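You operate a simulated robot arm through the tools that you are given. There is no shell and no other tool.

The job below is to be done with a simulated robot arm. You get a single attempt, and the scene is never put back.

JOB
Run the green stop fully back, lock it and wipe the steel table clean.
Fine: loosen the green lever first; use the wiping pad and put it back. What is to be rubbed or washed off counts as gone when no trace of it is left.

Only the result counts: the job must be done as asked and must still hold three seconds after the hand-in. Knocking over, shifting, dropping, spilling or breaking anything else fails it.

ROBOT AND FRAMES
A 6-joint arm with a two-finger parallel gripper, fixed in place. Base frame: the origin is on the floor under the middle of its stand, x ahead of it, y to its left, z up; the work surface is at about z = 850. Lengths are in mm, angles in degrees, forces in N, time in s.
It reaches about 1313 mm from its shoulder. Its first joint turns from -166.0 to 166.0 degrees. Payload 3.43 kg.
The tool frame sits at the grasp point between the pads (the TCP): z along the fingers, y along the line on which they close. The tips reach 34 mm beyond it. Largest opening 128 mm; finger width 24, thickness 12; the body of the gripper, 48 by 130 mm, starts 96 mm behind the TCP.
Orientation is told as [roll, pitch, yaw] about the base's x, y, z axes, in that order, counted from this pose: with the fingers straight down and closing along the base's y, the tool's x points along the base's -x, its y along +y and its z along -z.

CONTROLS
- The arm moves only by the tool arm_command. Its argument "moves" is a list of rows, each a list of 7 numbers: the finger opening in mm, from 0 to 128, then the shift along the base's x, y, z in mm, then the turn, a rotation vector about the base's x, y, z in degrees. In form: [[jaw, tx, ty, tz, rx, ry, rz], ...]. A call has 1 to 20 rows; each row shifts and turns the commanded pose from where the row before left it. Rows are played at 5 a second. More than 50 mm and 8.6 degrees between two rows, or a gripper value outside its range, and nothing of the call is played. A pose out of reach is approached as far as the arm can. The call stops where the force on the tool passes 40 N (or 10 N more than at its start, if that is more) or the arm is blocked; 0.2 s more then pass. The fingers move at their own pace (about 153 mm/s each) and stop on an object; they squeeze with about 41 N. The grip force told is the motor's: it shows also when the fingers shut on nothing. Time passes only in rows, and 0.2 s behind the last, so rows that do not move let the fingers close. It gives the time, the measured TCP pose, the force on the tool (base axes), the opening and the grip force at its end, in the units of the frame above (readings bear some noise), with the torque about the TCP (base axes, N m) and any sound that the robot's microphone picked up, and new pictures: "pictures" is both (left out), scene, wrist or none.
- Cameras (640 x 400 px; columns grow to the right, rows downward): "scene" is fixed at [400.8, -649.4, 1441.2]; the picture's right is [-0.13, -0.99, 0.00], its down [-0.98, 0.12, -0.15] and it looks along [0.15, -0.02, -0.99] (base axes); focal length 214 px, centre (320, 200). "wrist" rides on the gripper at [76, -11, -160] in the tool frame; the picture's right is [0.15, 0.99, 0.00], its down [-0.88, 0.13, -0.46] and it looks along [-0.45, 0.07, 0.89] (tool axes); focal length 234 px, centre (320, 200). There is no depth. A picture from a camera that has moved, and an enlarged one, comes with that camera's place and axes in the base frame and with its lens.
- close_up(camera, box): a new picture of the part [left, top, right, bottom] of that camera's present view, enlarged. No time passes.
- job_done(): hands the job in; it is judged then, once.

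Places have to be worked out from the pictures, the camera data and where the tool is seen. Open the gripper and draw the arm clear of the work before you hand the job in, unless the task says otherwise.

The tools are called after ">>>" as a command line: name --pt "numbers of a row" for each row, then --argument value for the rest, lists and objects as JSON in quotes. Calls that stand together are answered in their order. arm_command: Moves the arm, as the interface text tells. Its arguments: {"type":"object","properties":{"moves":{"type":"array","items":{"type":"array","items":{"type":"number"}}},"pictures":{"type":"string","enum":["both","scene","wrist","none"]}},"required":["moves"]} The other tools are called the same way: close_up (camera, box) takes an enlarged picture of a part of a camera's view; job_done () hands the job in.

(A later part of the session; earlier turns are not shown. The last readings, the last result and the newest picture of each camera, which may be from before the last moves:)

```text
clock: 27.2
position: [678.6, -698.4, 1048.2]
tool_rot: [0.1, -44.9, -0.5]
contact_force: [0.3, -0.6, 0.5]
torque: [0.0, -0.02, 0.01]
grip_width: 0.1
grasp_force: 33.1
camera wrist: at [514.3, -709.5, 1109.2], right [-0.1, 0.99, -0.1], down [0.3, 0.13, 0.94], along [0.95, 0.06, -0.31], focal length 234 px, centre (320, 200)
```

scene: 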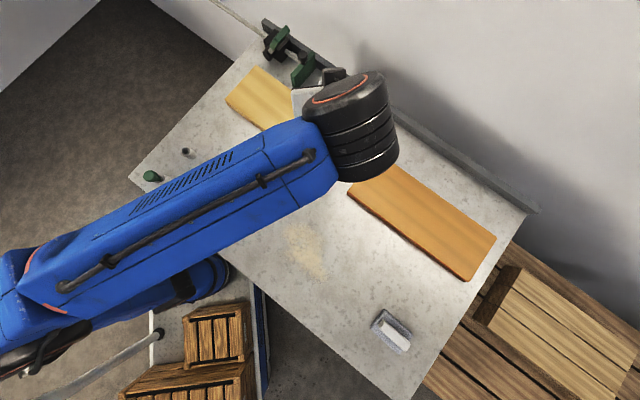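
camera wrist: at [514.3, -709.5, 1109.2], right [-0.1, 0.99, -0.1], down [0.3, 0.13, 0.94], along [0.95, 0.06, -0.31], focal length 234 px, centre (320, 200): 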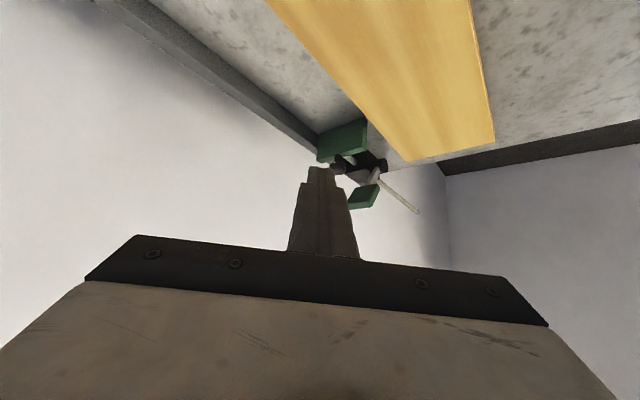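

The stop stayed back. I enlarge the scene view of block, plate and lever.

>>> close_up --camera "scene" --box '[200, 0, 350, 100]'

>>> close_up --camera "wrist" --box '[300, 100, 430, 220]'

```text
4.00 times, centred on (275, 50) of scene
camera zoom: at [400.8, -649.4, 1441.2], right [-0.13, -0.99, 0.0], down [-0.98, 0.12, -0.15], along [0.15, -0.02, -0.99], focal length 858 px, centre (500, 800)
```

zoom: 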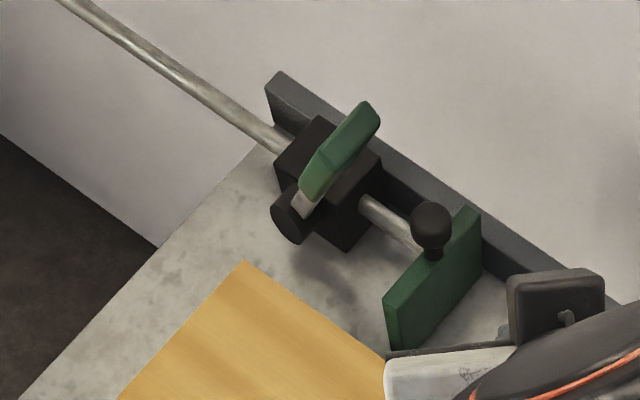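

```text
3.33 times, centred on (365, 160) of wrist
camera zoom: at [514.3, -709.5, 1109.2], right [-0.1, 0.99, -0.1], down [0.3, 0.13, 0.94], along [0.95, 0.06, -0.31], focal length 781 px, centre (170, 333)
```

zoom: 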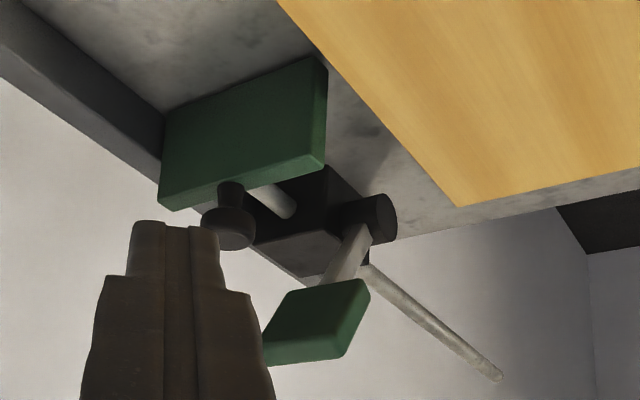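

The stop sits at its travel end with knob near (876,-660). Now I go back to the lever: re-turn the tool by -45° and return to the standoff point in front of the paddle (now at about f=197, z=970), fingers opened to 72 mm.

>>> arm_command --pt "20 10 20 15 0 0 0" --pt "72 23 22 5 0 0 -7.5" --pt "72 23 22 5 0 0 -7.5" --pt "72 23 22 0 0 0 -7.5" --pt "72 23 22 0 0 0 -7.5" --pt "72 22 22 -10 0 0 -7.5" --pt "72 22 22 -13 0 0 -7.5" --pictures "both"

```text
clock: 28.8
position: [824.6, -544.5, 1048.0]
tool_rot: [0.0, -45.0, -45.4]
contact_force: [-0.4, 0.4, 0.1]
torque: [0.01, -0.01, 0.0]
grip_width: 71.9
grasp_force: 0.0
camera wrist: at [701.5, -435.4, 1110.0], right [0.63, 0.77, -0.1], down [0.31, -0.12, 0.94], along [0.71, -0.63, -0.31], focal length 234 px, centre (320, 200)
```

scene: 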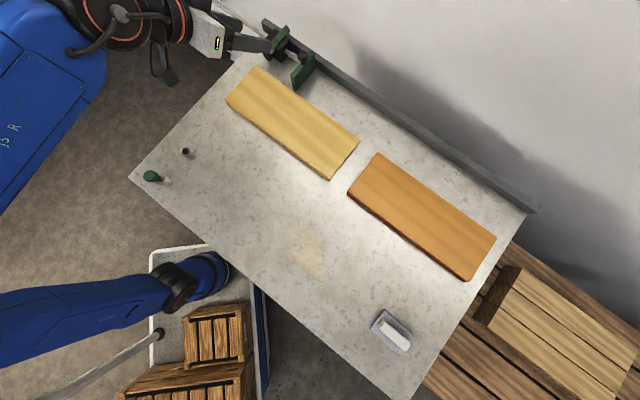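
wrist: 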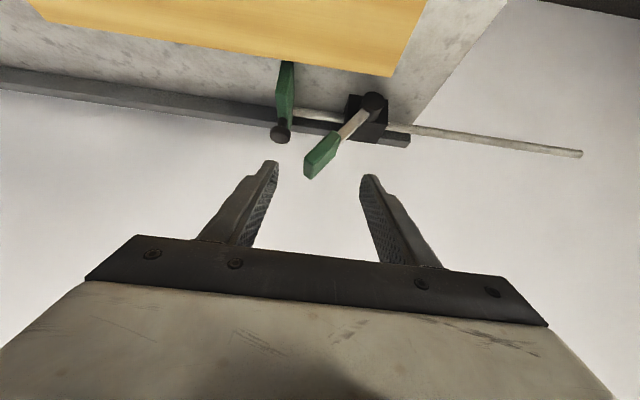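

The paddle is centred between the fingers, with the knob lying left of it and lower. I advance three quarters of the way along the tool axis and check clearance to the knob.

>>> arm_command --pt "72 12.6 -13 -18 0 0 0" --pt "72 12.6 -13 -18 0 0 0" --pt "72 12.6 -13 -18 0 0 0" --pictures "wrist"

```text
clock: 29.6
position: [864.8, -583.1, 994.3]
tool_rot: [0.1, -44.8, -45.4]
contact_force: [-0.7, 0.3, 0.6]
torque: [0.02, 0.03, -0.01]
grip_width: 72.0
grasp_force: 0.0
camera wrist: at [740.5, -473.6, 1056.4], right [0.63, 0.77, -0.1], down [0.3, -0.12, 0.94], along [0.71, -0.63, -0.31], focal length 234 px, centre (320, 200)
```

wrist: 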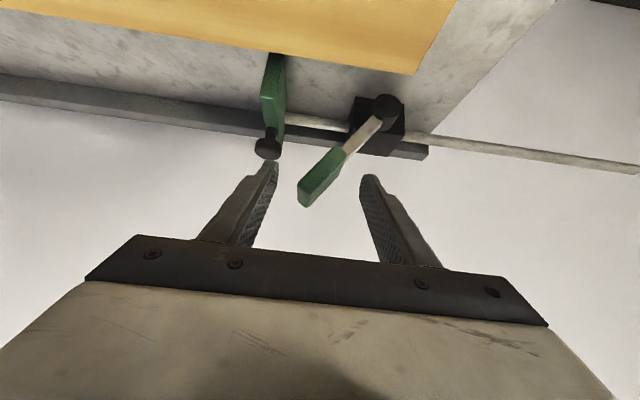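

The tips already overlap the paddle edge and must not go deeper near the knob, so I move only a little farther in (10 mm) and then push the paddle back over along the arc toward its original side.

>>> arm_command --pt "72 3.5 -3.5 -1.5 0 0 0" --pt "72 3.5 -3.5 -1.5 0 0 0" --pt "72 7 7 -1 0 0 0" --pt "72 7 7 -1 0 0 0" --pt "72 7 7 -1 0 0 0" --pt "72 5.2 5.2 4 0 0 0" --pt "72 5.2 5.2 4 0 0 0" --pt "72 5.2 5.2 4 0 0 0" --pictures "wrist"

```text
clock: 31.4
position: [906.6, -554.5, 1001.7]
tool_rot: [0.1, -44.7, -45.4]
contact_force: [0.8, 0.6, 0.2]
torque: [-0.01, -0.03, 0.0]
grip_width: 71.8
grasp_force: 0.1
camera wrist: at [783.6, -445.7, 1063.2], right [0.63, 0.77, -0.1], down [0.31, -0.12, 0.94], along [0.71, -0.63, -0.31], focal length 234 px, centre (320, 200)
```

wrist: 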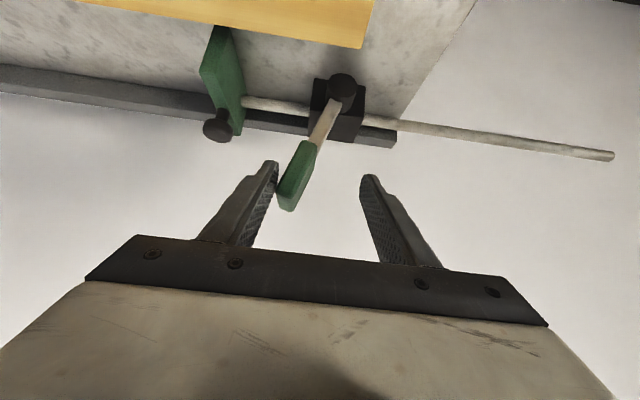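

The lever is being carried back and the finger contacts it near the paddle, force still tiny. I continue the arc past vertical toward its original side.

>>> arm_command --pt "72 6 6 2.2 0 0 0" --pt "72 6 6 2.2 0 0 0" --pt "72 6 6 2.2 0 0 0" --pt "72 6 6 2.2 0 0 0" --pt "72 6.1 6.1 -0.3 0 0 0" --pt "72 6.1 6.1 -0.3 0 0 0" --pt "72 6.1 6.1 -0.3 0 0 0" --pictures "wrist"

```text
clock: 33.0
position: [949.0, -511.7, 1008.3]
tool_rot: [0.1, -44.8, -45.4]
contact_force: [-0.5, 0.0, -0.2]
torque: [-0.01, 0.01, -0.01]
grip_width: 71.9
grasp_force: 0.0
camera wrist: at [826.0, -402.9, 1069.7], right [0.63, 0.77, -0.1], down [0.31, -0.13, 0.94], along [0.71, -0.63, -0.31], focal length 234 px, centre (320, 200)
```

wrist: 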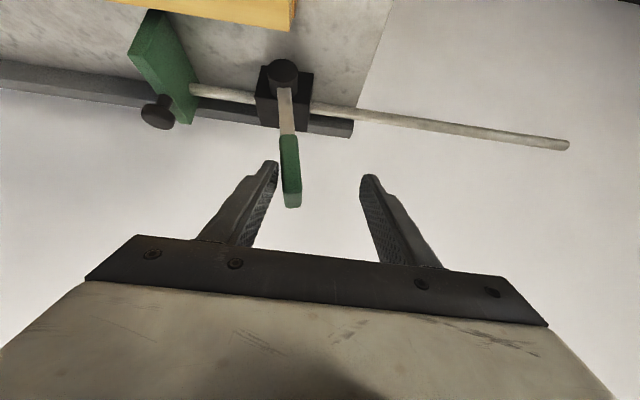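

Lever is near vertical, still free. I continue down the other side, with smaller steps toward its original 55° position.

>>> arm_command --pt "72 5.9 5.9 -2.7 0 0 0" --pt "72 5.9 5.9 -2.7 0 0 0" --pt "72 5.9 5.9 -2.7 0 0 0" --pt "72 3 3 -3 0 0 0" --pt "72 3 3 -3 0 0 0" --pictures "wrist"

```text
clock: 34.2
position: [972.9, -490.0, 993.8]
tool_rot: [0.0, -44.8, -45.5]
contact_force: [-0.6, -0.7, -1.6]
torque: [-0.03, 0.03, 0.01]
grip_width: 71.9
grasp_force: 0.1
camera wrist: at [850.1, -379.7, 1055.3], right [0.63, 0.77, -0.1], down [0.31, -0.12, 0.94], along [0.71, -0.63, -0.31], focal length 234 px, centre (320, 200)
```

wrist: 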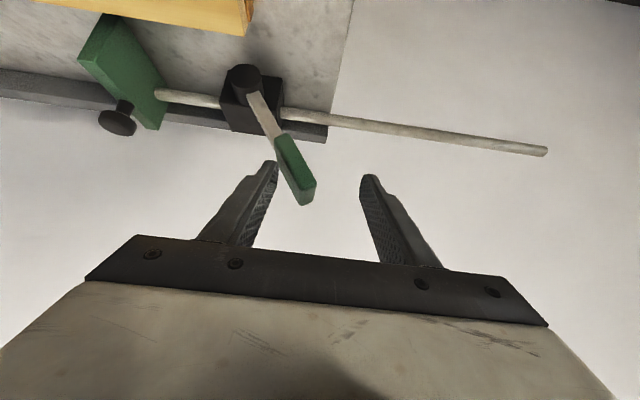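

The lever is near its original lean. I keep pushing in small steps until a firm stop is felt.

>>> arm_command --pt "72 2.4 2.4 -2.4 0 0 0" --pt "72 2.4 2.4 -2.4 0 0 0" --pt "72 2.4 2.4 -2.4 0 0 0" --pt "72 2.4 2.4 -2.4 0 0 0" --pictures "wrist"

```text
clock: 35.1
position: [978.7, -483.5, 992.1]
tool_rot: [-0.2, -45.4, -45.5]
contact_force: [-14.7, -12.9, 6.4]
torque: [-0.59, 0.78, -0.52]
grip_width: 82.9
grasp_force: 10.0
stopped in row 4: the force on the tool passed its limit at 43 N (the readings are from after the stop); the commanded pose is now the measured one
camera wrist: at [854.3, -373.6, 1052.3], right [0.63, 0.77, -0.11], down [0.3, -0.12, 0.95], along [0.71, -0.63, -0.31], focal length 234 px, centre (320, 200)
```

wrist: 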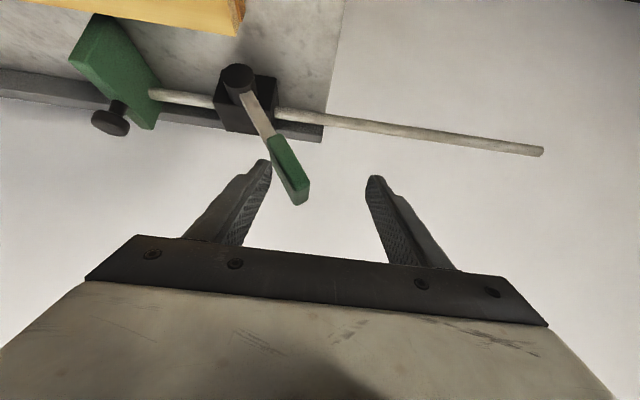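

A firm stop (43 N) is reached at the original lean — the lever is fully back over, i.e. locked. I ease off, withdraw along the tool axis and check.

>>> arm_command --pt "84 -4 -4 3 0 0 0" --pt "84 -2 -2 2 0 0 0" --pt "84 -14 14 20 0 0 0" --pt "84 -15 15 21 0 0 0" --pt "84 -15 15 21 0 0 0" --pt "84 -15 15 21 0 0 0" --pictures "both"

```text
clock: 36.5
position: [916.7, -430.5, 1076.5]
tool_rot: [-0.2, -45.1, -45.3]
contact_force: [0.7, 0.6, -1.3]
torque: [0.0, 0.0, -0.02]
grip_width: 84.1
grasp_force: 0.1
camera wrist: at [792.7, -320.1, 1137.3], right [0.63, 0.77, -0.11], down [0.3, -0.12, 0.95], along [0.71, -0.63, -0.31], focal length 234 px, centre (320, 200)
```

scene: 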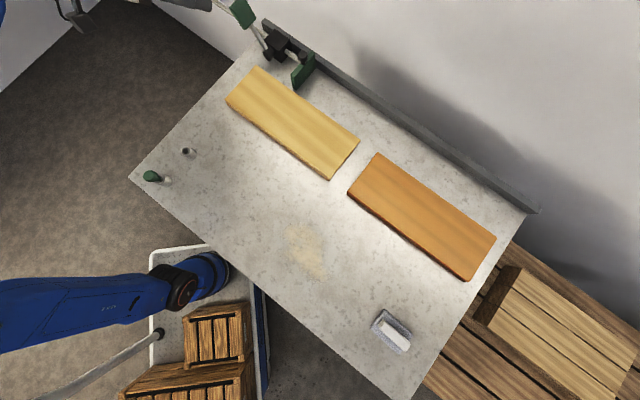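
wrist: 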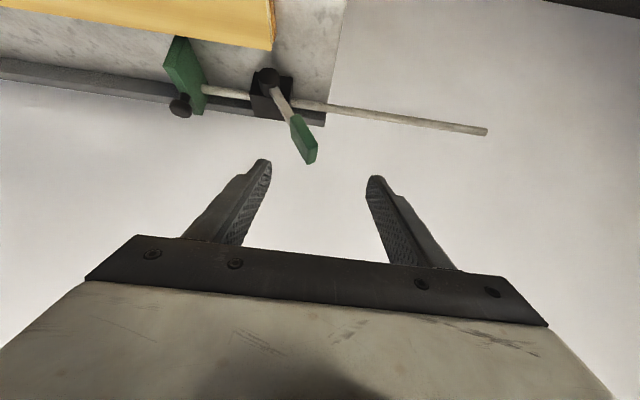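

The lever is back in its original attitude. I compare an enlarged scene picture with the first one, and check the whole table for other stains.

>>> close_up --camera "scene" --box '[210, 0, 400, 140]'

>>> close_up --camera "scene" --box '[230, 180, 400, 300]'

>>> close_up --camera "scene" --box '[330, 270, 470, 400]'

>>> close_up --camera "scene" --box '[120, 90, 290, 230]'

```text
2.86 times, centred on (305, 70) of scene
camera zoom: at [400.8, -649.4, 1441.2], right [-0.13, -0.99, 0.0], down [-0.98, 0.12, -0.15], along [0.15, -0.02, -0.99], focal length 613 px, centre (363, 571)
```

zoom: 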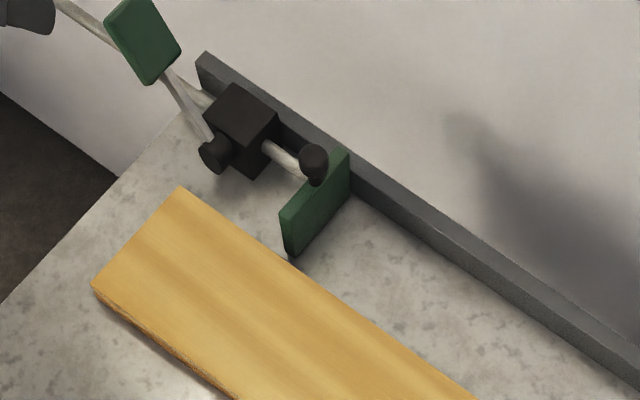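

```text
3.33 times, centred on (315, 240) of scene
camera zoom: at [400.8, -649.4, 1441.2], right [-0.13, -0.99, 0.0], down [-0.98, 0.12, -0.15], along [0.15, -0.02, -0.99], focal length 715 px, centre (337, 67)
```

zoom: 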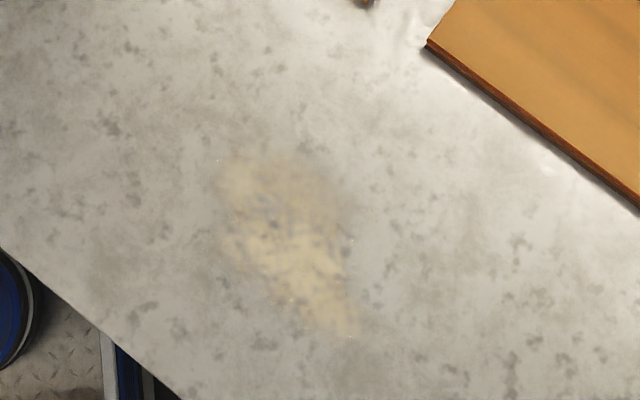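

```text
3.08 times, centred on (400, 335) of scene
camera zoom: at [400.8, -649.4, 1441.2], right [-0.13, -0.99, 0.0], down [-0.98, 0.12, -0.15], along [0.15, -0.02, -0.99], focal length 660 px, centre (74, -215)
```

zoom: 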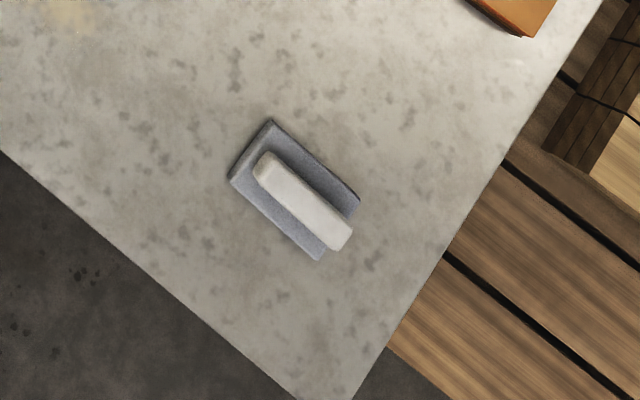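

```text
2.86 times, centred on (205, 160) of scene
camera zoom: at [400.8, -649.4, 1441.2], right [-0.13, -0.99, 0.0], down [-0.98, 0.12, -0.15], along [0.15, -0.02, -0.99], focal length 613 px, centre (649, 314)
```

zoom: 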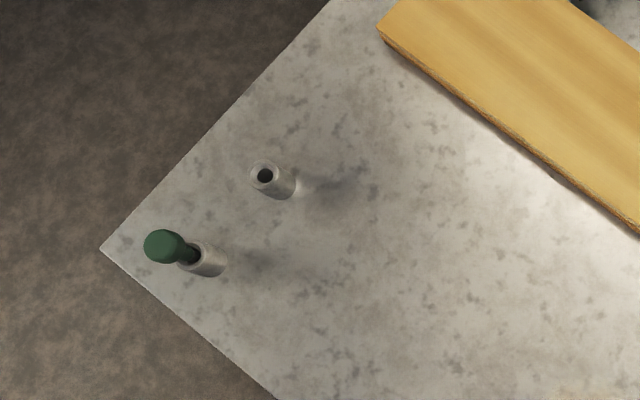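

The lever is pixel-for-pixel at its original locked attitude and the stop is fully back; only the one beige stain near (355,-610) and the pad near (136,-797) remain. I now return the tool to vertical, turn to yaw +45° (to grip across the pad's handle) and go above the pad.

>>> arm_command --pt "84 -45 -15 0 5.3 5.3 0" --pt "84 -45 -15 0 5.3 5.3 0" --pt "84 -45 -15 0 5.3 5.3 0" --pt "84 -45 -15 0 5.3 5.3 0" --pt "84 -45 -15 0 5.3 5.3 0" --pt "84 -45 -15 0 5.3 5.3 0" --pt "84 -37 -18 -2 0 0 7.5" --pt "84 -37 -18 -2 0 0 7.5" --pt "84 -37 -18 -2 0 0 7.5" --pt "84 -37 -18 -2 0 0 7.5" --pt "84 -37 -18 -2 0 0 7.5" --pt "84 -37 -18 -2 0 0 7.5" --pt "84 -37 -18 -2 0 0 7.5" --pt "84 -37 -18 -2 0 0 7.5" --pt "84 -37 -18 -2 0 0 7.5" --pt "84 -37 -18 -2 0 0 7.5" --pt "84 -37 -18 -2 0 0 7.5" --pt "84 -37 -18 -2 0 0 7.5" --pictures "both"

```text
clock: 40.3
position: [202.8, -734.5, 1055.6]
tool_rot: [-0.3, -0.1, 44.9]
contact_force: [-0.1, -0.2, 0.2]
torque: [-0.06, 0.04, 0.01]
grip_width: 83.8
grasp_force: 0.1
camera wrist: at [157.1, -795.9, 1216.7], right [-0.8, 0.6, -0.01], down [0.53, 0.72, 0.46], along [0.28, 0.36, -0.89], focal length 234 px, centre (320, 200)
```

scene: 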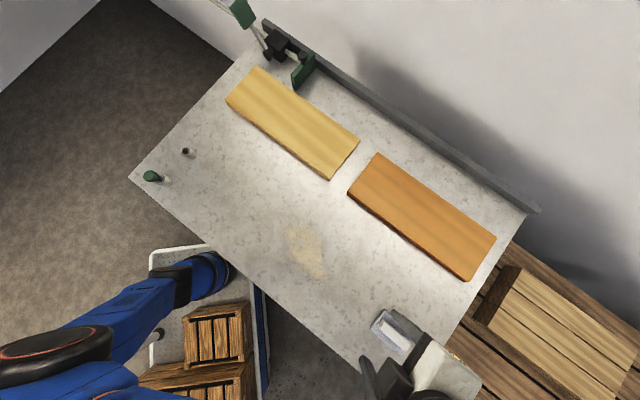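
wrist: 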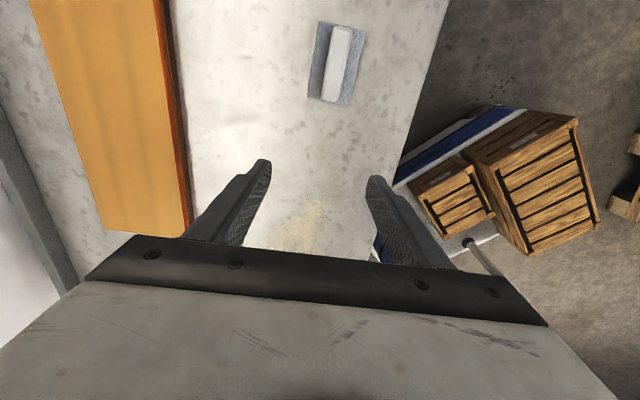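

The pad is at the top of the wrist picture; I enlarge it to measure its centre, handle and angle.

>>> close_up --camera "wrist" --box '[280, 10, 400, 120]'

>>> close_up --camera "wrist" --box '[220, 150, 400, 260]'

>>> close_up --camera "scene" --box '[360, 290, 430, 370]'

```text
3.64 times, centred on (340, 65) of wrist
camera zoom: at [157.1, -795.9, 1216.7], right [-0.8, 0.6, -0.01], down [0.53, 0.72, 0.46], along [0.28, 0.36, -0.89], focal length 852 px, centre (247, 691)
```

zoom: 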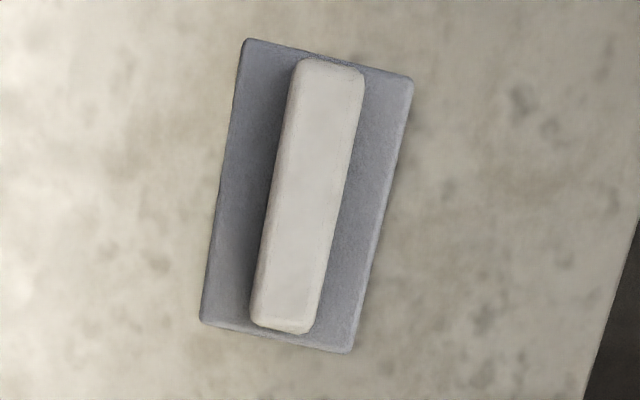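

```text
3.56 times, centred on (310, 205) of wrist
camera zoom: at [157.1, -795.9, 1216.7], right [-0.8, 0.6, -0.01], down [0.53, 0.72, 0.46], along [0.28, 0.36, -0.89], focal length 833 px, centre (356, 182)
```

zoom: 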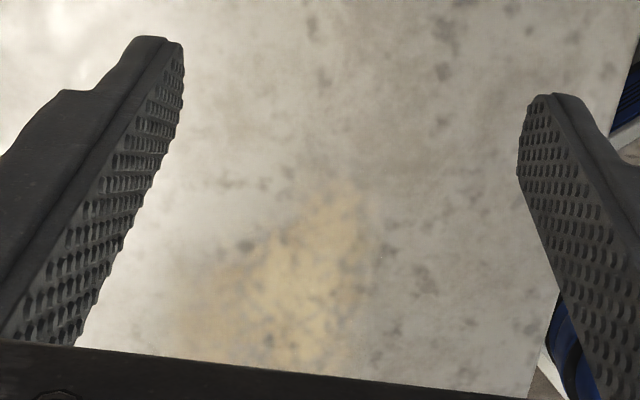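

```text
5.00 times, centred on (395, 330) of scene
camera zoom: at [400.8, -649.4, 1441.2], right [-0.13, -0.99, 0.0], down [-0.98, 0.12, -0.15], along [0.15, -0.02, -0.99], focal length 1072 px, centre (-55, -450)
```

zoom: 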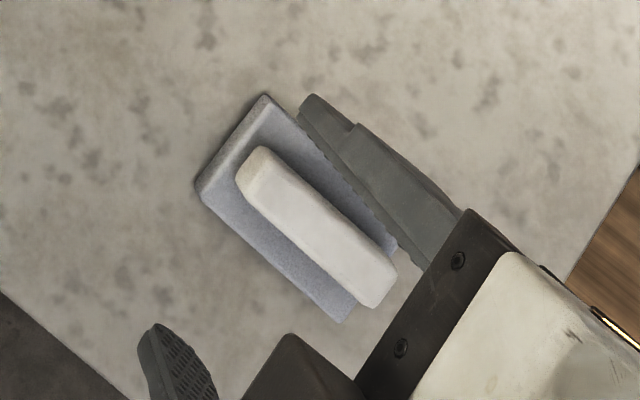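

The pad centre works out to about (133,-797) with its long axis at ~42°, handle about 20 mm wide and top near z≈885. I move over it, trim the yaw by -3°, narrow the fingers to 60 mm and lower to z≈960 to check alignment.

>>> arm_command --pt "60 -23.3 -20.8 -20 0 0 -1" --pt "60 -23.3 -20.8 -20 0 0 -1" --pt "60 -23.2 -20.9 -20 0 0 -0.9" --pt "60 0 0 -18 0 0 0" --pt "60 0 0 -18 0 0 0" --pictures "both"

```text
clock: 41.5
position: [131.6, -797.7, 959.0]
tool_rot: [-0.3, -0.3, 41.9]
contact_force: [0.0, -0.8, 1.0]
torque: [0.02, 0.03, -0.01]
grip_width: 60.2
grasp_force: 0.1
camera wrist: at [82.8, -858.0, 1119.7], right [-0.77, 0.64, -0.01], down [0.57, 0.69, 0.46], along [0.3, 0.35, -0.89], focal length 234 px, centre (320, 200)
```

scene: 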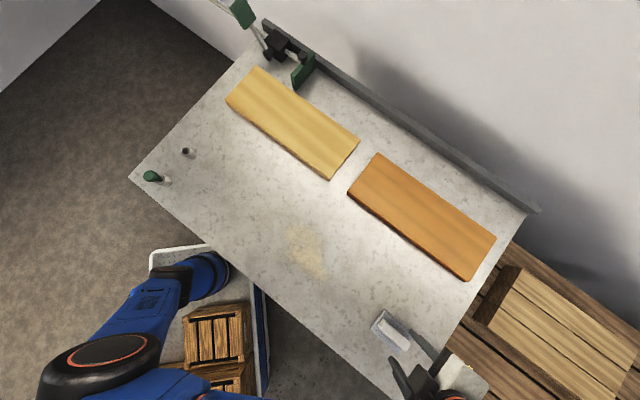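
wrist: 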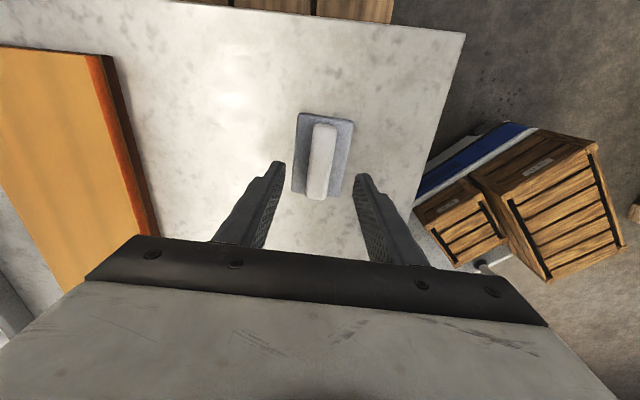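

>>> close_up --camera "wrist" --box '[250, 90, 390, 215]'

```text
3.20 times, centred on (320, 152) of wrist
camera zoom: at [82.8, -858.0, 1119.7], right [-0.77, 0.64, -0.01], down [0.57, 0.69, 0.46], along [0.3, 0.35, -0.89], focal length 749 px, centre (320, 352)
```

zoom: 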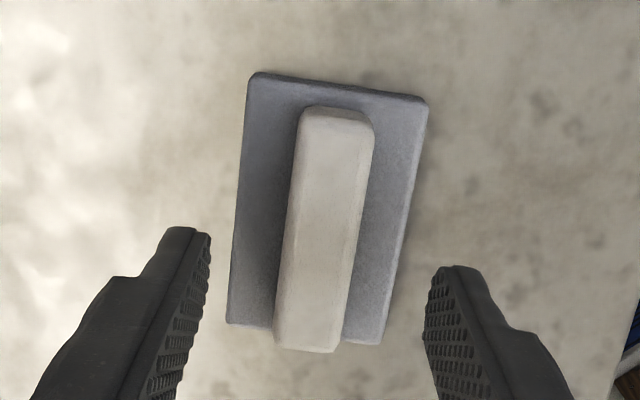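

The fingers' centre line falls on the handle centre within ~2 mm. I lower straight down toward tip height ~870 (TCP ≈ 904) in small steps.

>>> arm_command --pt "60 0.5 0 -15 0 0 0" --pt "60 0.5 0 -15 0 0 0" --pt "60 0 0 -10 0 0 0" --pt "60 0 0 -8 0 0 0" --pt "60 0 0 -5 0 0 0" --pictures "both"

```text
clock: 42.7
position: [131.2, -799.0, 905.9]
tool_rot: [-0.3, -0.2, 41.9]
contact_force: [-0.2, 0.5, -0.3]
torque: [-0.02, -0.02, -0.02]
grip_width: 59.9
grasp_force: 0.0
camera wrist: at [83.2, -858.2, 1066.4], right [-0.77, 0.64, -0.01], down [0.57, 0.69, 0.46], along [0.3, 0.35, -0.89], focal length 234 px, centre (320, 200)
```

scene: 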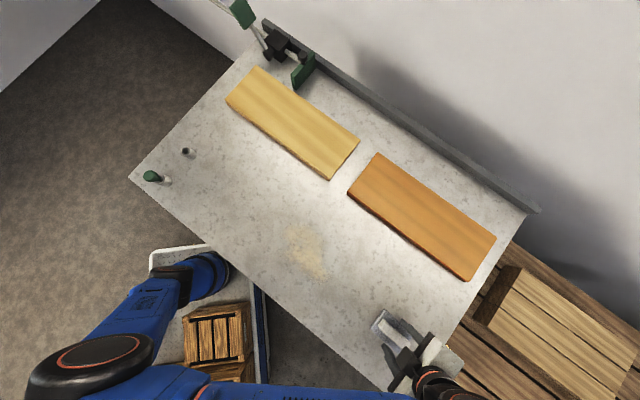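
wrist: 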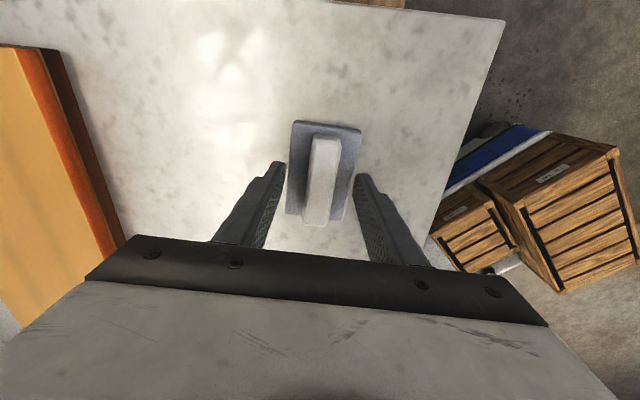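

>>> close_up --camera "wrist" --box '[250, 100, 390, 240]'

>>> close_up --camera "scene" --box '[360, 290, 440, 380]'

```text
2.86 times, centred on (320, 170) of wrist
camera zoom: at [83.2, -858.2, 1066.4], right [-0.77, 0.64, -0.01], down [0.57, 0.69, 0.46], along [0.3, 0.35, -0.89], focal length 669 px, centre (320, 286)
```

zoom: 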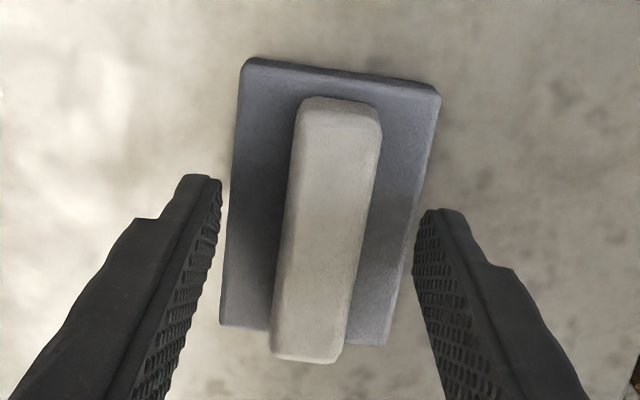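

```text
4.44 times, centred on (400, 335) of scene
camera zoom: at [400.8, -649.4, 1441.2], right [-0.13, -0.99, 0.0], down [-0.98, 0.12, -0.15], along [0.15, -0.02, -0.99], focal length 953 px, centre (-36, -400)
```

zoom: 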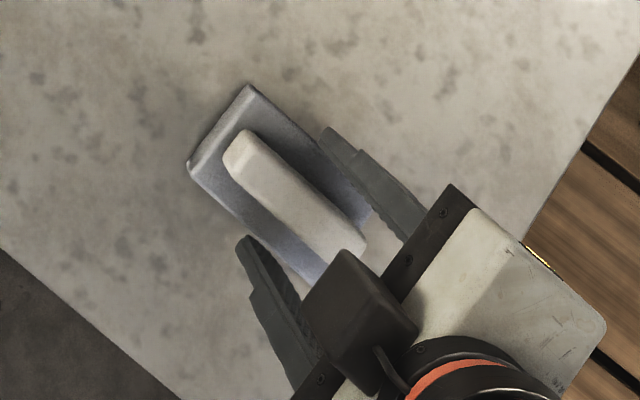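

Handle top is at z≈883 and pad base top at ≈860, with tips now at 872. I lower 8 mm more and close the fingers on the handle.

>>> arm_command --pt "60 0 0 -4 0 0 0" --pt "60 0 0 -4 0 0 0" --pt "40 0 0 0 0 0 0" --pt "25 0 0 0 0 0 0" --pt "10 0 0 0 0 0 0" --pt "10 0 0 0 0 0 0" --pt "10 0 0 0 0 0 0" --pictures "both"

```text
clock: 44.3
position: [133.3, -797.6, 900.0]
tool_rot: [-0.4, -0.1, 41.9]
contact_force: [5.8, -7.0, 34.6]
torque: [0.0, 0.08, 0.09]
grip_width: 22.8
grasp_force: 41.1
camera wrist: at [84.5, -856.6, 1060.7], right [-0.77, 0.64, -0.01], down [0.57, 0.69, 0.46], along [0.3, 0.35, -0.89], focal length 234 px, centre (320, 200)
```

scene: 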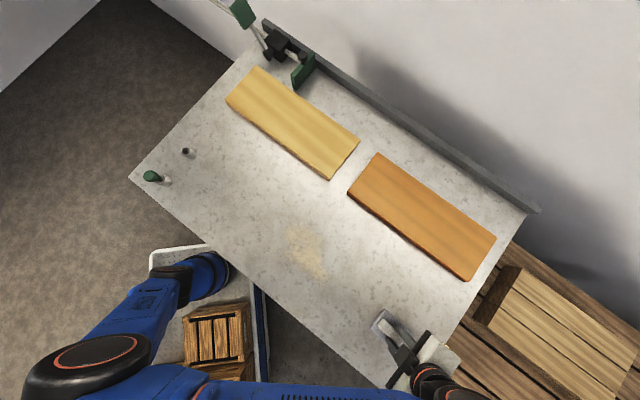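
wrist: 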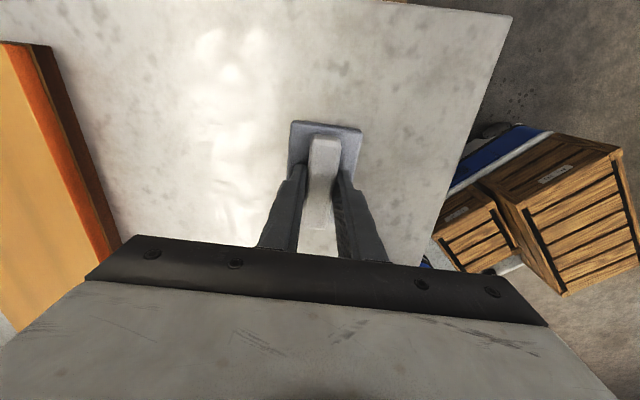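

The fingers grip the handle (22.8 mm) and the tips just rest on the pad base. I note this place (133.3,-797.6, z≈900, yaw 41.9°) for putting it back, and lift the pad clear.

>>> arm_command --pt "10 0 0 3 0 0 0" --pt "10 0 0 7 0 0 0" --pt "10 0 0 15 0 0 0" --pt "10 0 0 20 0 0 0" --pt "10 0 0 15 0 0 0" --pictures "both"

```text
clock: 45.5
position: [131.6, -798.3, 957.6]
tool_rot: [-0.3, -0.2, 41.9]
contact_force: [-0.1, 0.1, -1.2]
torque: [-0.02, 0.04, 0.03]
grip_width: 10.1
grasp_force: 0.1
camera wrist: at [83.0, -857.5, 1118.3], right [-0.77, 0.64, -0.01], down [0.57, 0.69, 0.46], along [0.3, 0.35, -0.89], focal length 234 px, centre (320, 200)
```

scene: 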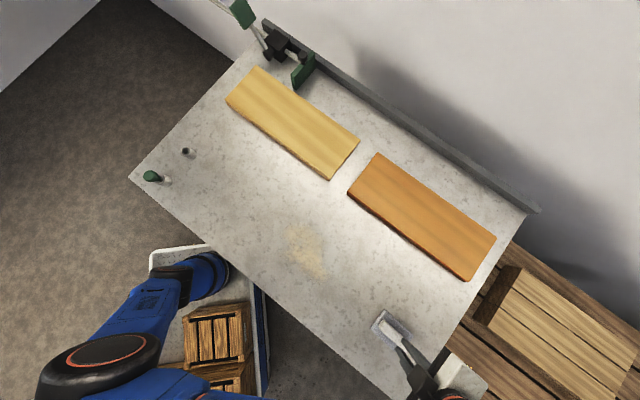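
wrist: 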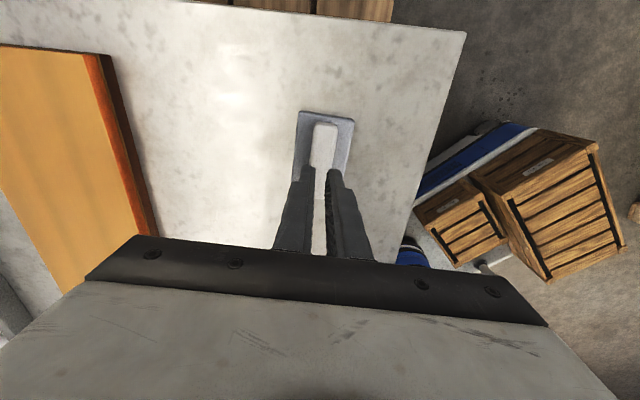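

The lift slipped off: the opening is now 10 mm and the pad stayed on the table. I look at the pad closely to see whether it moved and what the handle's shape is.

>>> close_up --camera "wrist" --box '[250, 90, 390, 215]'

>>> close_up --camera "scene" --box '[360, 290, 430, 370]'

```text
3.20 times, centred on (320, 152) of wrist
camera zoom: at [83.0, -857.5, 1118.3], right [-0.77, 0.64, -0.01], down [0.57, 0.69, 0.46], along [0.3, 0.35, -0.89], focal length 749 px, centre (320, 352)
```

zoom: 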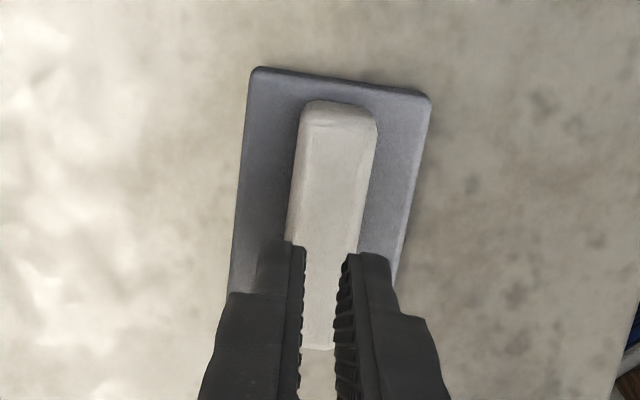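

```text
5.00 times, centred on (395, 330) of scene
camera zoom: at [400.8, -649.4, 1441.2], right [-0.13, -0.99, 0.0], down [-0.98, 0.12, -0.15], along [0.15, -0.02, -0.99], focal length 1072 px, centre (-55, -450)
```

zoom: 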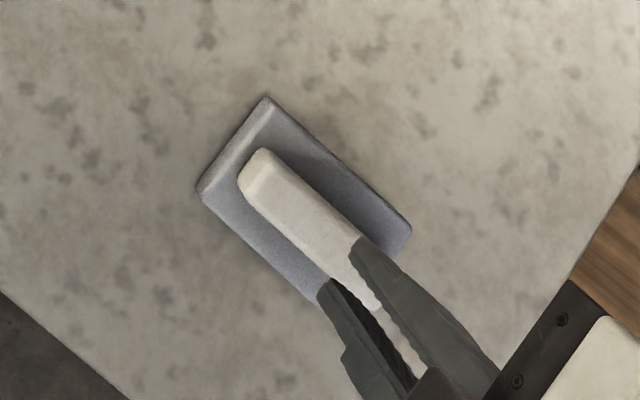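

The pad moved by at most ~1 mm. The grip probably only caught the sloped upper edge of the handle, so I open to 44 mm and go down again to feel where the tips meet the pad base.

>>> arm_command --pt "44 0 0 0 0 0 0" --pt "44 1 0.5 -15 0 0 0" --pt "44 0 0 -15 0 0 0" --pt "44 0 0 -15 0 0 0" --pt "44 0 0 -8 0 0 0" --pt "44 0 0 -4 0 0 0" --pt "44 0 0 0 0 0 0" --pictures "wrist"

```text
clock: 47.1
position: [134.8, -796.1, 900.2]
tool_rot: [-0.4, -0.2, 41.9]
contact_force: [0.5, 0.2, 0.4]
torque: [-0.01, 0.02, -0.03]
grip_width: 44.0
grasp_force: 0.1
camera wrist: at [84.7, -855.9, 1061.0], right [-0.77, 0.64, -0.01], down [0.57, 0.69, 0.46], along [0.3, 0.35, -0.89], focal length 234 px, centre (320, 200)
```

wrist: 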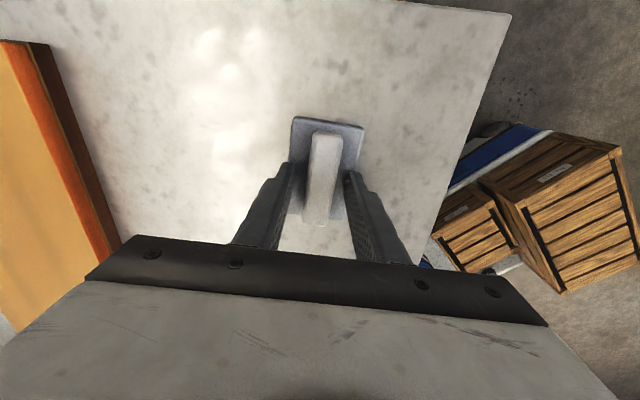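

No contact yet at z=900, so I can go deeper. I lower in 1.5 mm steps until the base is felt.

>>> arm_command --pt "44 0 0 -1.5 0 0 0" --pt "44 0 0 -1.5 0 0 0" --pt "44 0 0 -1.5 0 0 0" --pt "44 0 0 0 0 0 0" --pictures "none"

>>> close_up --camera "wrist" --box '[250, 100, 390, 240]'

```text
clock: 48.0
position: [133.0, -796.8, 899.6]
tool_rot: [-0.6, 0.1, 41.9]
contact_force: [1.2, 4.1, 11.7]
torque: [0.34, 0.14, -0.05]
grip_width: 44.6
grasp_force: 0.1
stopped in row 4: the force on the tool passed its limit at 42 N (the readings are from after the stop); the commanded pose is now the measured one
```

```text
2.86 times, centred on (320, 170) of wrist
camera zoom: at [84.9, -855.2, 1061.1], right [-0.77, 0.64, -0.01], down [0.57, 0.69, 0.45], along [0.3, 0.34, -0.89], focal length 669 px, centre (320, 286)
```

zoom: 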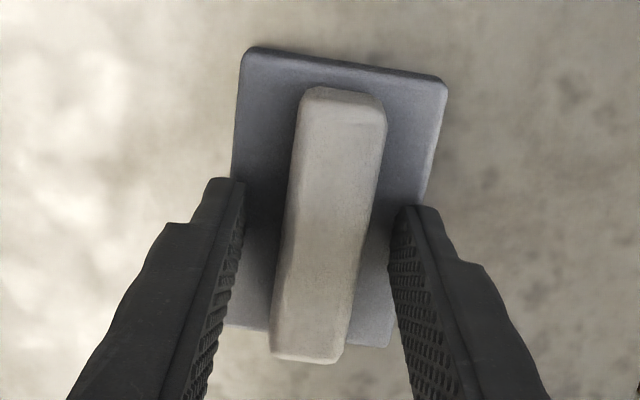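

The tips meet the pad base at TCP z≈899.6, so there is about 17 mm of handle to hold. I raise 2 mm off the base, trim the yaw by +2° to match the handle, and close fully with time to settle.

>>> arm_command --pt "44 0 0 1 0 0 1" --pt "44 0 0 0.7 0 0 1" --pt "30 0 0 0 0 0 0" --pt "20 0 0 0 0 0 0" --pt "0 0 0 0 0 0 0" --pt "0 0 0 0 0 0 0" --pt "0 0 0 0 0 0 0" --pt "0 0 0 0 0 0 0" --pictures "wrist"

>>> close_up --camera "wrist" --box '[250, 100, 390, 240]'

>>> close_up --camera "scene" --box '[360, 290, 440, 380]'

```text
clock: 49.8
position: [134.4, -797.6, 900.2]
tool_rot: [-0.5, 0.0, 43.9]
contact_force: [-0.6, 1.1, -0.4]
torque: [0.01, -0.03, 0.02]
grip_width: 22.8
grasp_force: 40.8
camera wrist: at [87.2, -857.8, 1061.5], right [-0.79, 0.61, -0.01], down [0.54, 0.71, 0.45], along [0.28, 0.35, -0.89], focal length 234 px, centre (320, 200)
```

wrist: 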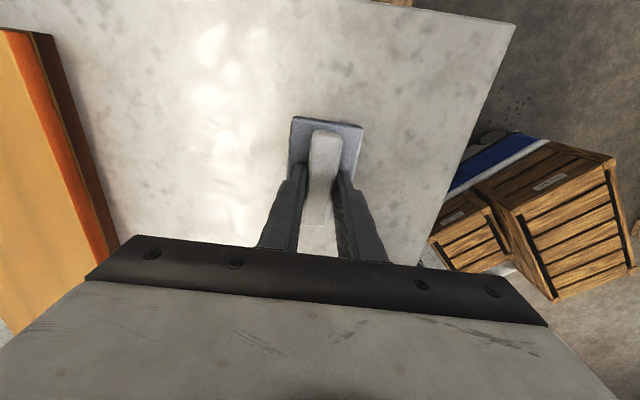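

```text
2.86 times, centred on (320, 170) of wrist
camera zoom: at [87.2, -857.8, 1061.5], right [-0.79, 0.61, -0.01], down [0.54, 0.71, 0.45], along [0.28, 0.35, -0.89], focal length 669 px, centre (320, 286)
```

zoom: 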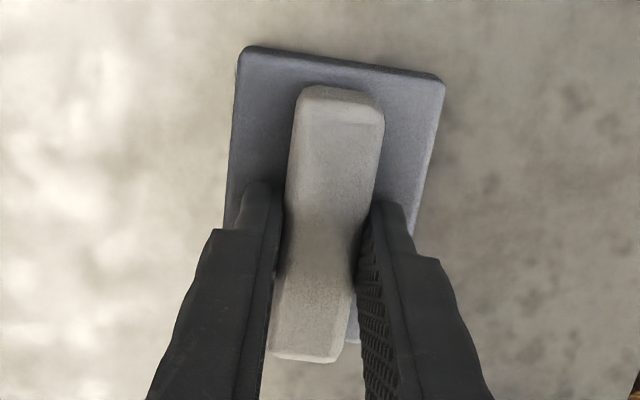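

```text
4.44 times, centred on (400, 335) of scene
camera zoom: at [400.8, -649.4, 1441.2], right [-0.13, -0.99, 0.0], down [-0.98, 0.12, -0.15], along [0.15, -0.02, -0.99], focal length 953 px, centre (-36, -400)
```

zoom: 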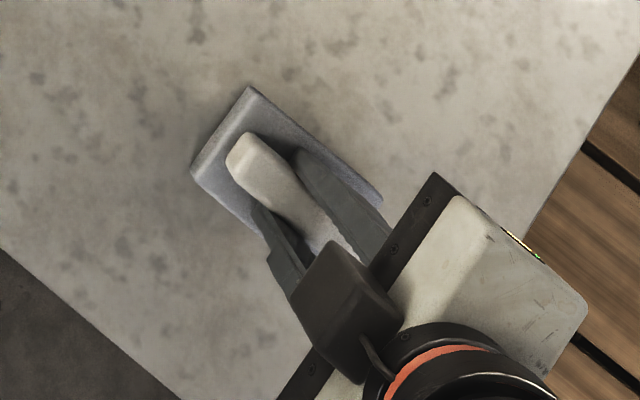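

A clean grip now: 22.8 mm at 41 N with no vertical force. I lift very slowly, 1–2 mm per row, and check that the opening stays at 22.8 mm.

>>> arm_command --pt "0 0 0 1 0 0 0" --pt "0 0 0 1 0 0 0" --pt "0 0 0 1 0 0 0" --pt "0 0 0 1 0 0 0" --pt "0 0 0 1 0 0 0" --pt "0 0 0 1 0 0 0" --pictures "wrist"

```text
clock: 51.1
position: [132.2, -797.6, 907.1]
tool_rot: [-0.5, 0.1, 43.9]
contact_force: [0.2, -0.7, 0.0]
torque: [0.0, 0.01, 0.0]
grip_width: 22.9
grasp_force: 41.4
camera wrist: at [86.4, -857.6, 1067.9], right [-0.79, 0.61, -0.01], down [0.54, 0.71, 0.45], along [0.28, 0.35, -0.89], focal length 234 px, centre (320, 200)
```

wrist: 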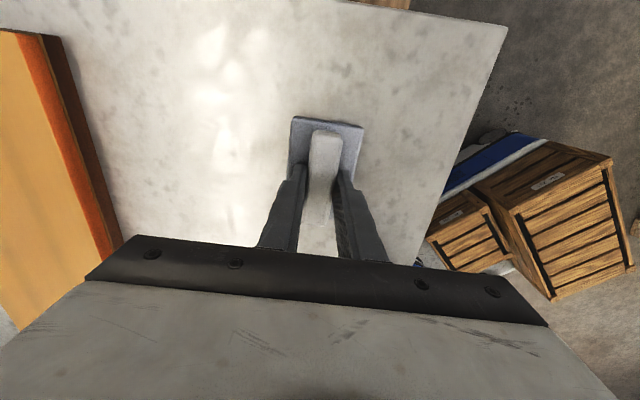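

The pad is held and lifts with the gripper. I raise it a bit more and carry it gently along to the near end of the stain (about f=-300, n=-640, i.e. (240,-665)).

>>> arm_command --pt "0 0 0 3 0 0 0" --pt "0 0 0 4 0 0 0" --pt "0 0 0 4 0 0 0" --pt "0 4 5 0 0 0 0" --pt "0 8 10 0 0 0 0" --pt "0 9 11 0 0 0 0" --pt "0 9 11 0 0 0 0" --pt "0 9 11 0 0 0 0" --pt "0 9 11 0 0 0 0" --pt "0 9 11 0 0 0 0" --pt "0 9 11 0 0 0 0" --pt "0 9 11 0 0 0 0" --pt "0 9 11 0 0 0 0" --pt "0 9 11 0 0 0 0" --pt "0 9 11 0 0 0 0" --pt "0 6 8 0 0 0 0" --pt "0 0 0 0 0 0 0" --pictures "both"

```text
clock: 54.8
position: [240.8, -664.2, 916.9]
tool_rot: [-0.6, -0.1, 43.8]
contact_force: [0.5, -0.4, -0.7]
torque: [0.04, -0.02, -0.03]
grip_width: 22.9
grasp_force: 41.2
camera wrist: at [194.6, -725.1, 1077.4], right [-0.79, 0.61, -0.01], down [0.54, 0.71, 0.45], along [0.28, 0.35, -0.89], focal length 234 px, centre (320, 200)
```

scene: 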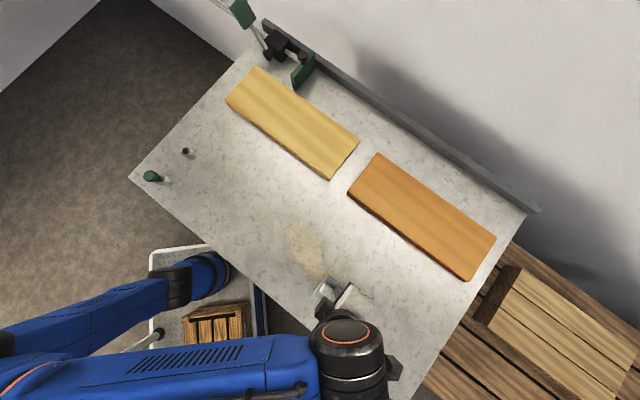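
wrist: 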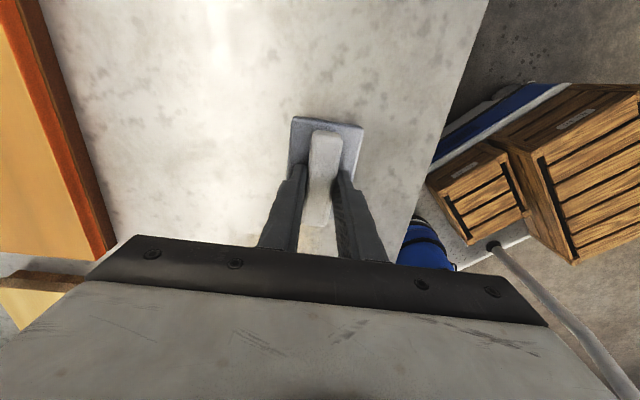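

The pad is held firmly next to the stain's near end. I lower it onto the table, feeling for a light pressing force.

>>> arm_command --pt "0 0 0 -5 0 0 0" --pt "0 0 0 -5 0 0 0" --pt "0 0 0 -4 0 0 0" --pt "0 0 0 -2 0 0 0" --pt "0 0 0 -1 0 0 0" --pt "0 0 0 0 0 0 0" --pictures "none"

```text
clock: 56.1
position: [241.7, -664.4, 900.3]
tool_rot: [-0.6, 0.0, 43.8]
contact_force: [-0.4, -1.2, 0.8]
torque: [0.08, 0.03, -0.01]
grip_width: 23.1
grasp_force: 41.1
```

>>> arm_command --pt "0 0 0 -0.7 0 0 0" --pt "0 0 0 0 0 0 0" --pictures "none"

```text
clock: 56.8
position: [239.8, -664.8, 901.6]
tool_rot: [-0.6, 0.1, 43.9]
contact_force: [1.1, -3.0, 9.1]
torque: [0.09, 0.04, 0.05]
grip_width: 23.1
grasp_force: 41.0
```

About 9 N of pressing force: a good wiping pressure. I stroke along the stain's long direction for a first half pass and watch the force.

>>> arm_command --pt "0 5 5 0 0 0 0" --pt "0 8 8 0 0 0 0" --pt "0 8 8 0 0 0 0" --pt "0 8 8 0 0 0 0" --pt "0 8 8 0 0 0 0" --pt "0 8 8 0 0 0 0" --pt "0 8 8 0 0 0 0" --pictures "wrist"

```text
clock: 58.4
position: [294.1, -610.5, 899.4]
tool_rot: [-0.7, 0.1, 43.9]
contact_force: [-7.6, -5.3, 27.2]
torque: [0.32, 0.5, 0.2]
grip_width: 23.1
grasp_force: 41.1
camera wrist: at [247.9, -670.5, 1061.0], right [-0.79, 0.61, -0.01], down [0.54, 0.71, 0.45], along [0.28, 0.35, -0.89], focal length 234 px, centre (320, 200)
```

wrist: 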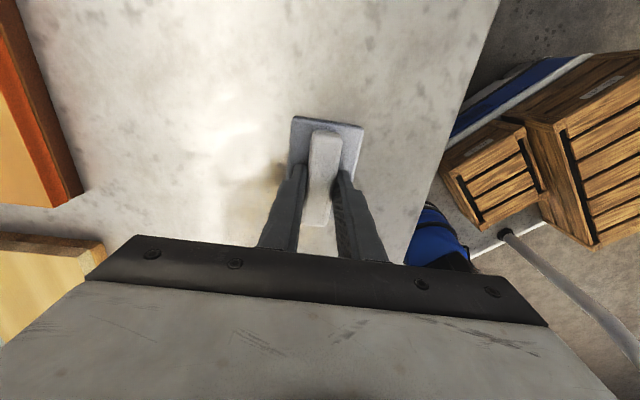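

Force rose to 27 N, so I raise by about 0.6 mm and continue the stroke to the far end.

>>> arm_command --pt "0 4 4 0.6 0 0 0" --pt "0 8 8 0 0 0 0" --pt "0 8 8 0 0 0 0" --pt "0 8 8 0 0 0 0" --pt "0 8 8 0 0 0 0" --pt "0 8 8 0.1 0 0 0" --pt "0 8 8 0 0 0 0" --pictures "none"

```text
clock: 60.0
position: [345.6, -558.6, 900.7]
tool_rot: [-0.5, 0.0, 44.0]
contact_force: [-2.5, -1.4, 9.8]
torque: [0.19, 0.3, 0.11]
grip_width: 22.7
grasp_force: 41.2
```

Force is 10 N. I continue to the far end of this lane.

>>> arm_command --pt "0 8 8 0 0 0 0" --pt "0 8 8 0 0 0 0" --pt "0 8 8 0 0 0 0" --pt "0 8 8 0 0 0 0" --pt "0 8 8 0 0 0 0" --pt "0 8 8 0 0 0 0" --pt "0 6 6 0 0 0 0" --pictures "both"

```text
clock: 61.5
position: [401.4, -504.4, 899.4]
tool_rot: [-0.6, 0.1, 43.9]
contact_force: [-4.8, -4.7, 17.4]
torque: [0.28, 0.48, 0.18]
grip_width: 23.2
grasp_force: 41.0
camera wrist: at [354.5, -564.7, 1061.0], right [-0.79, 0.61, -0.01], down [0.54, 0.71, 0.45], along [0.28, 0.35, -0.89], focal length 234 px, centre (320, 200)
```

scene: 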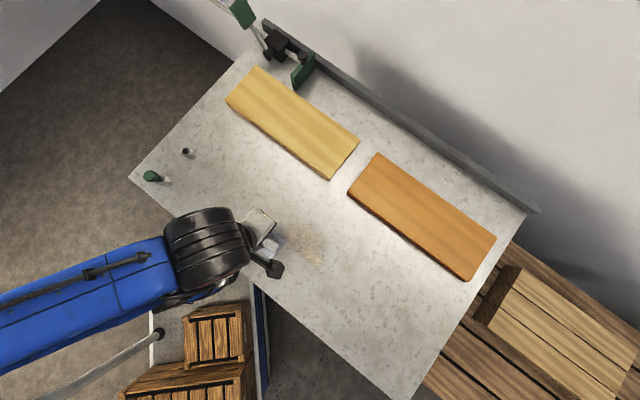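
wrist: 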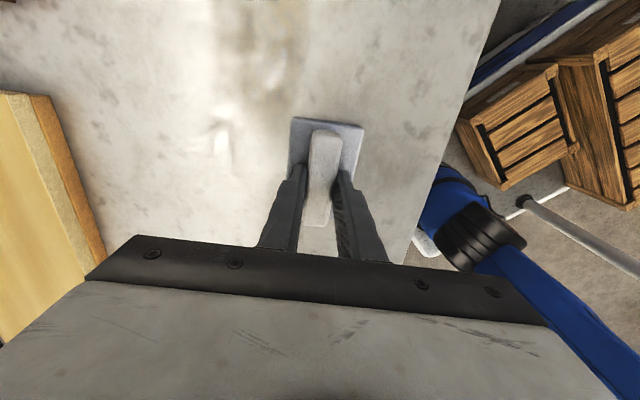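

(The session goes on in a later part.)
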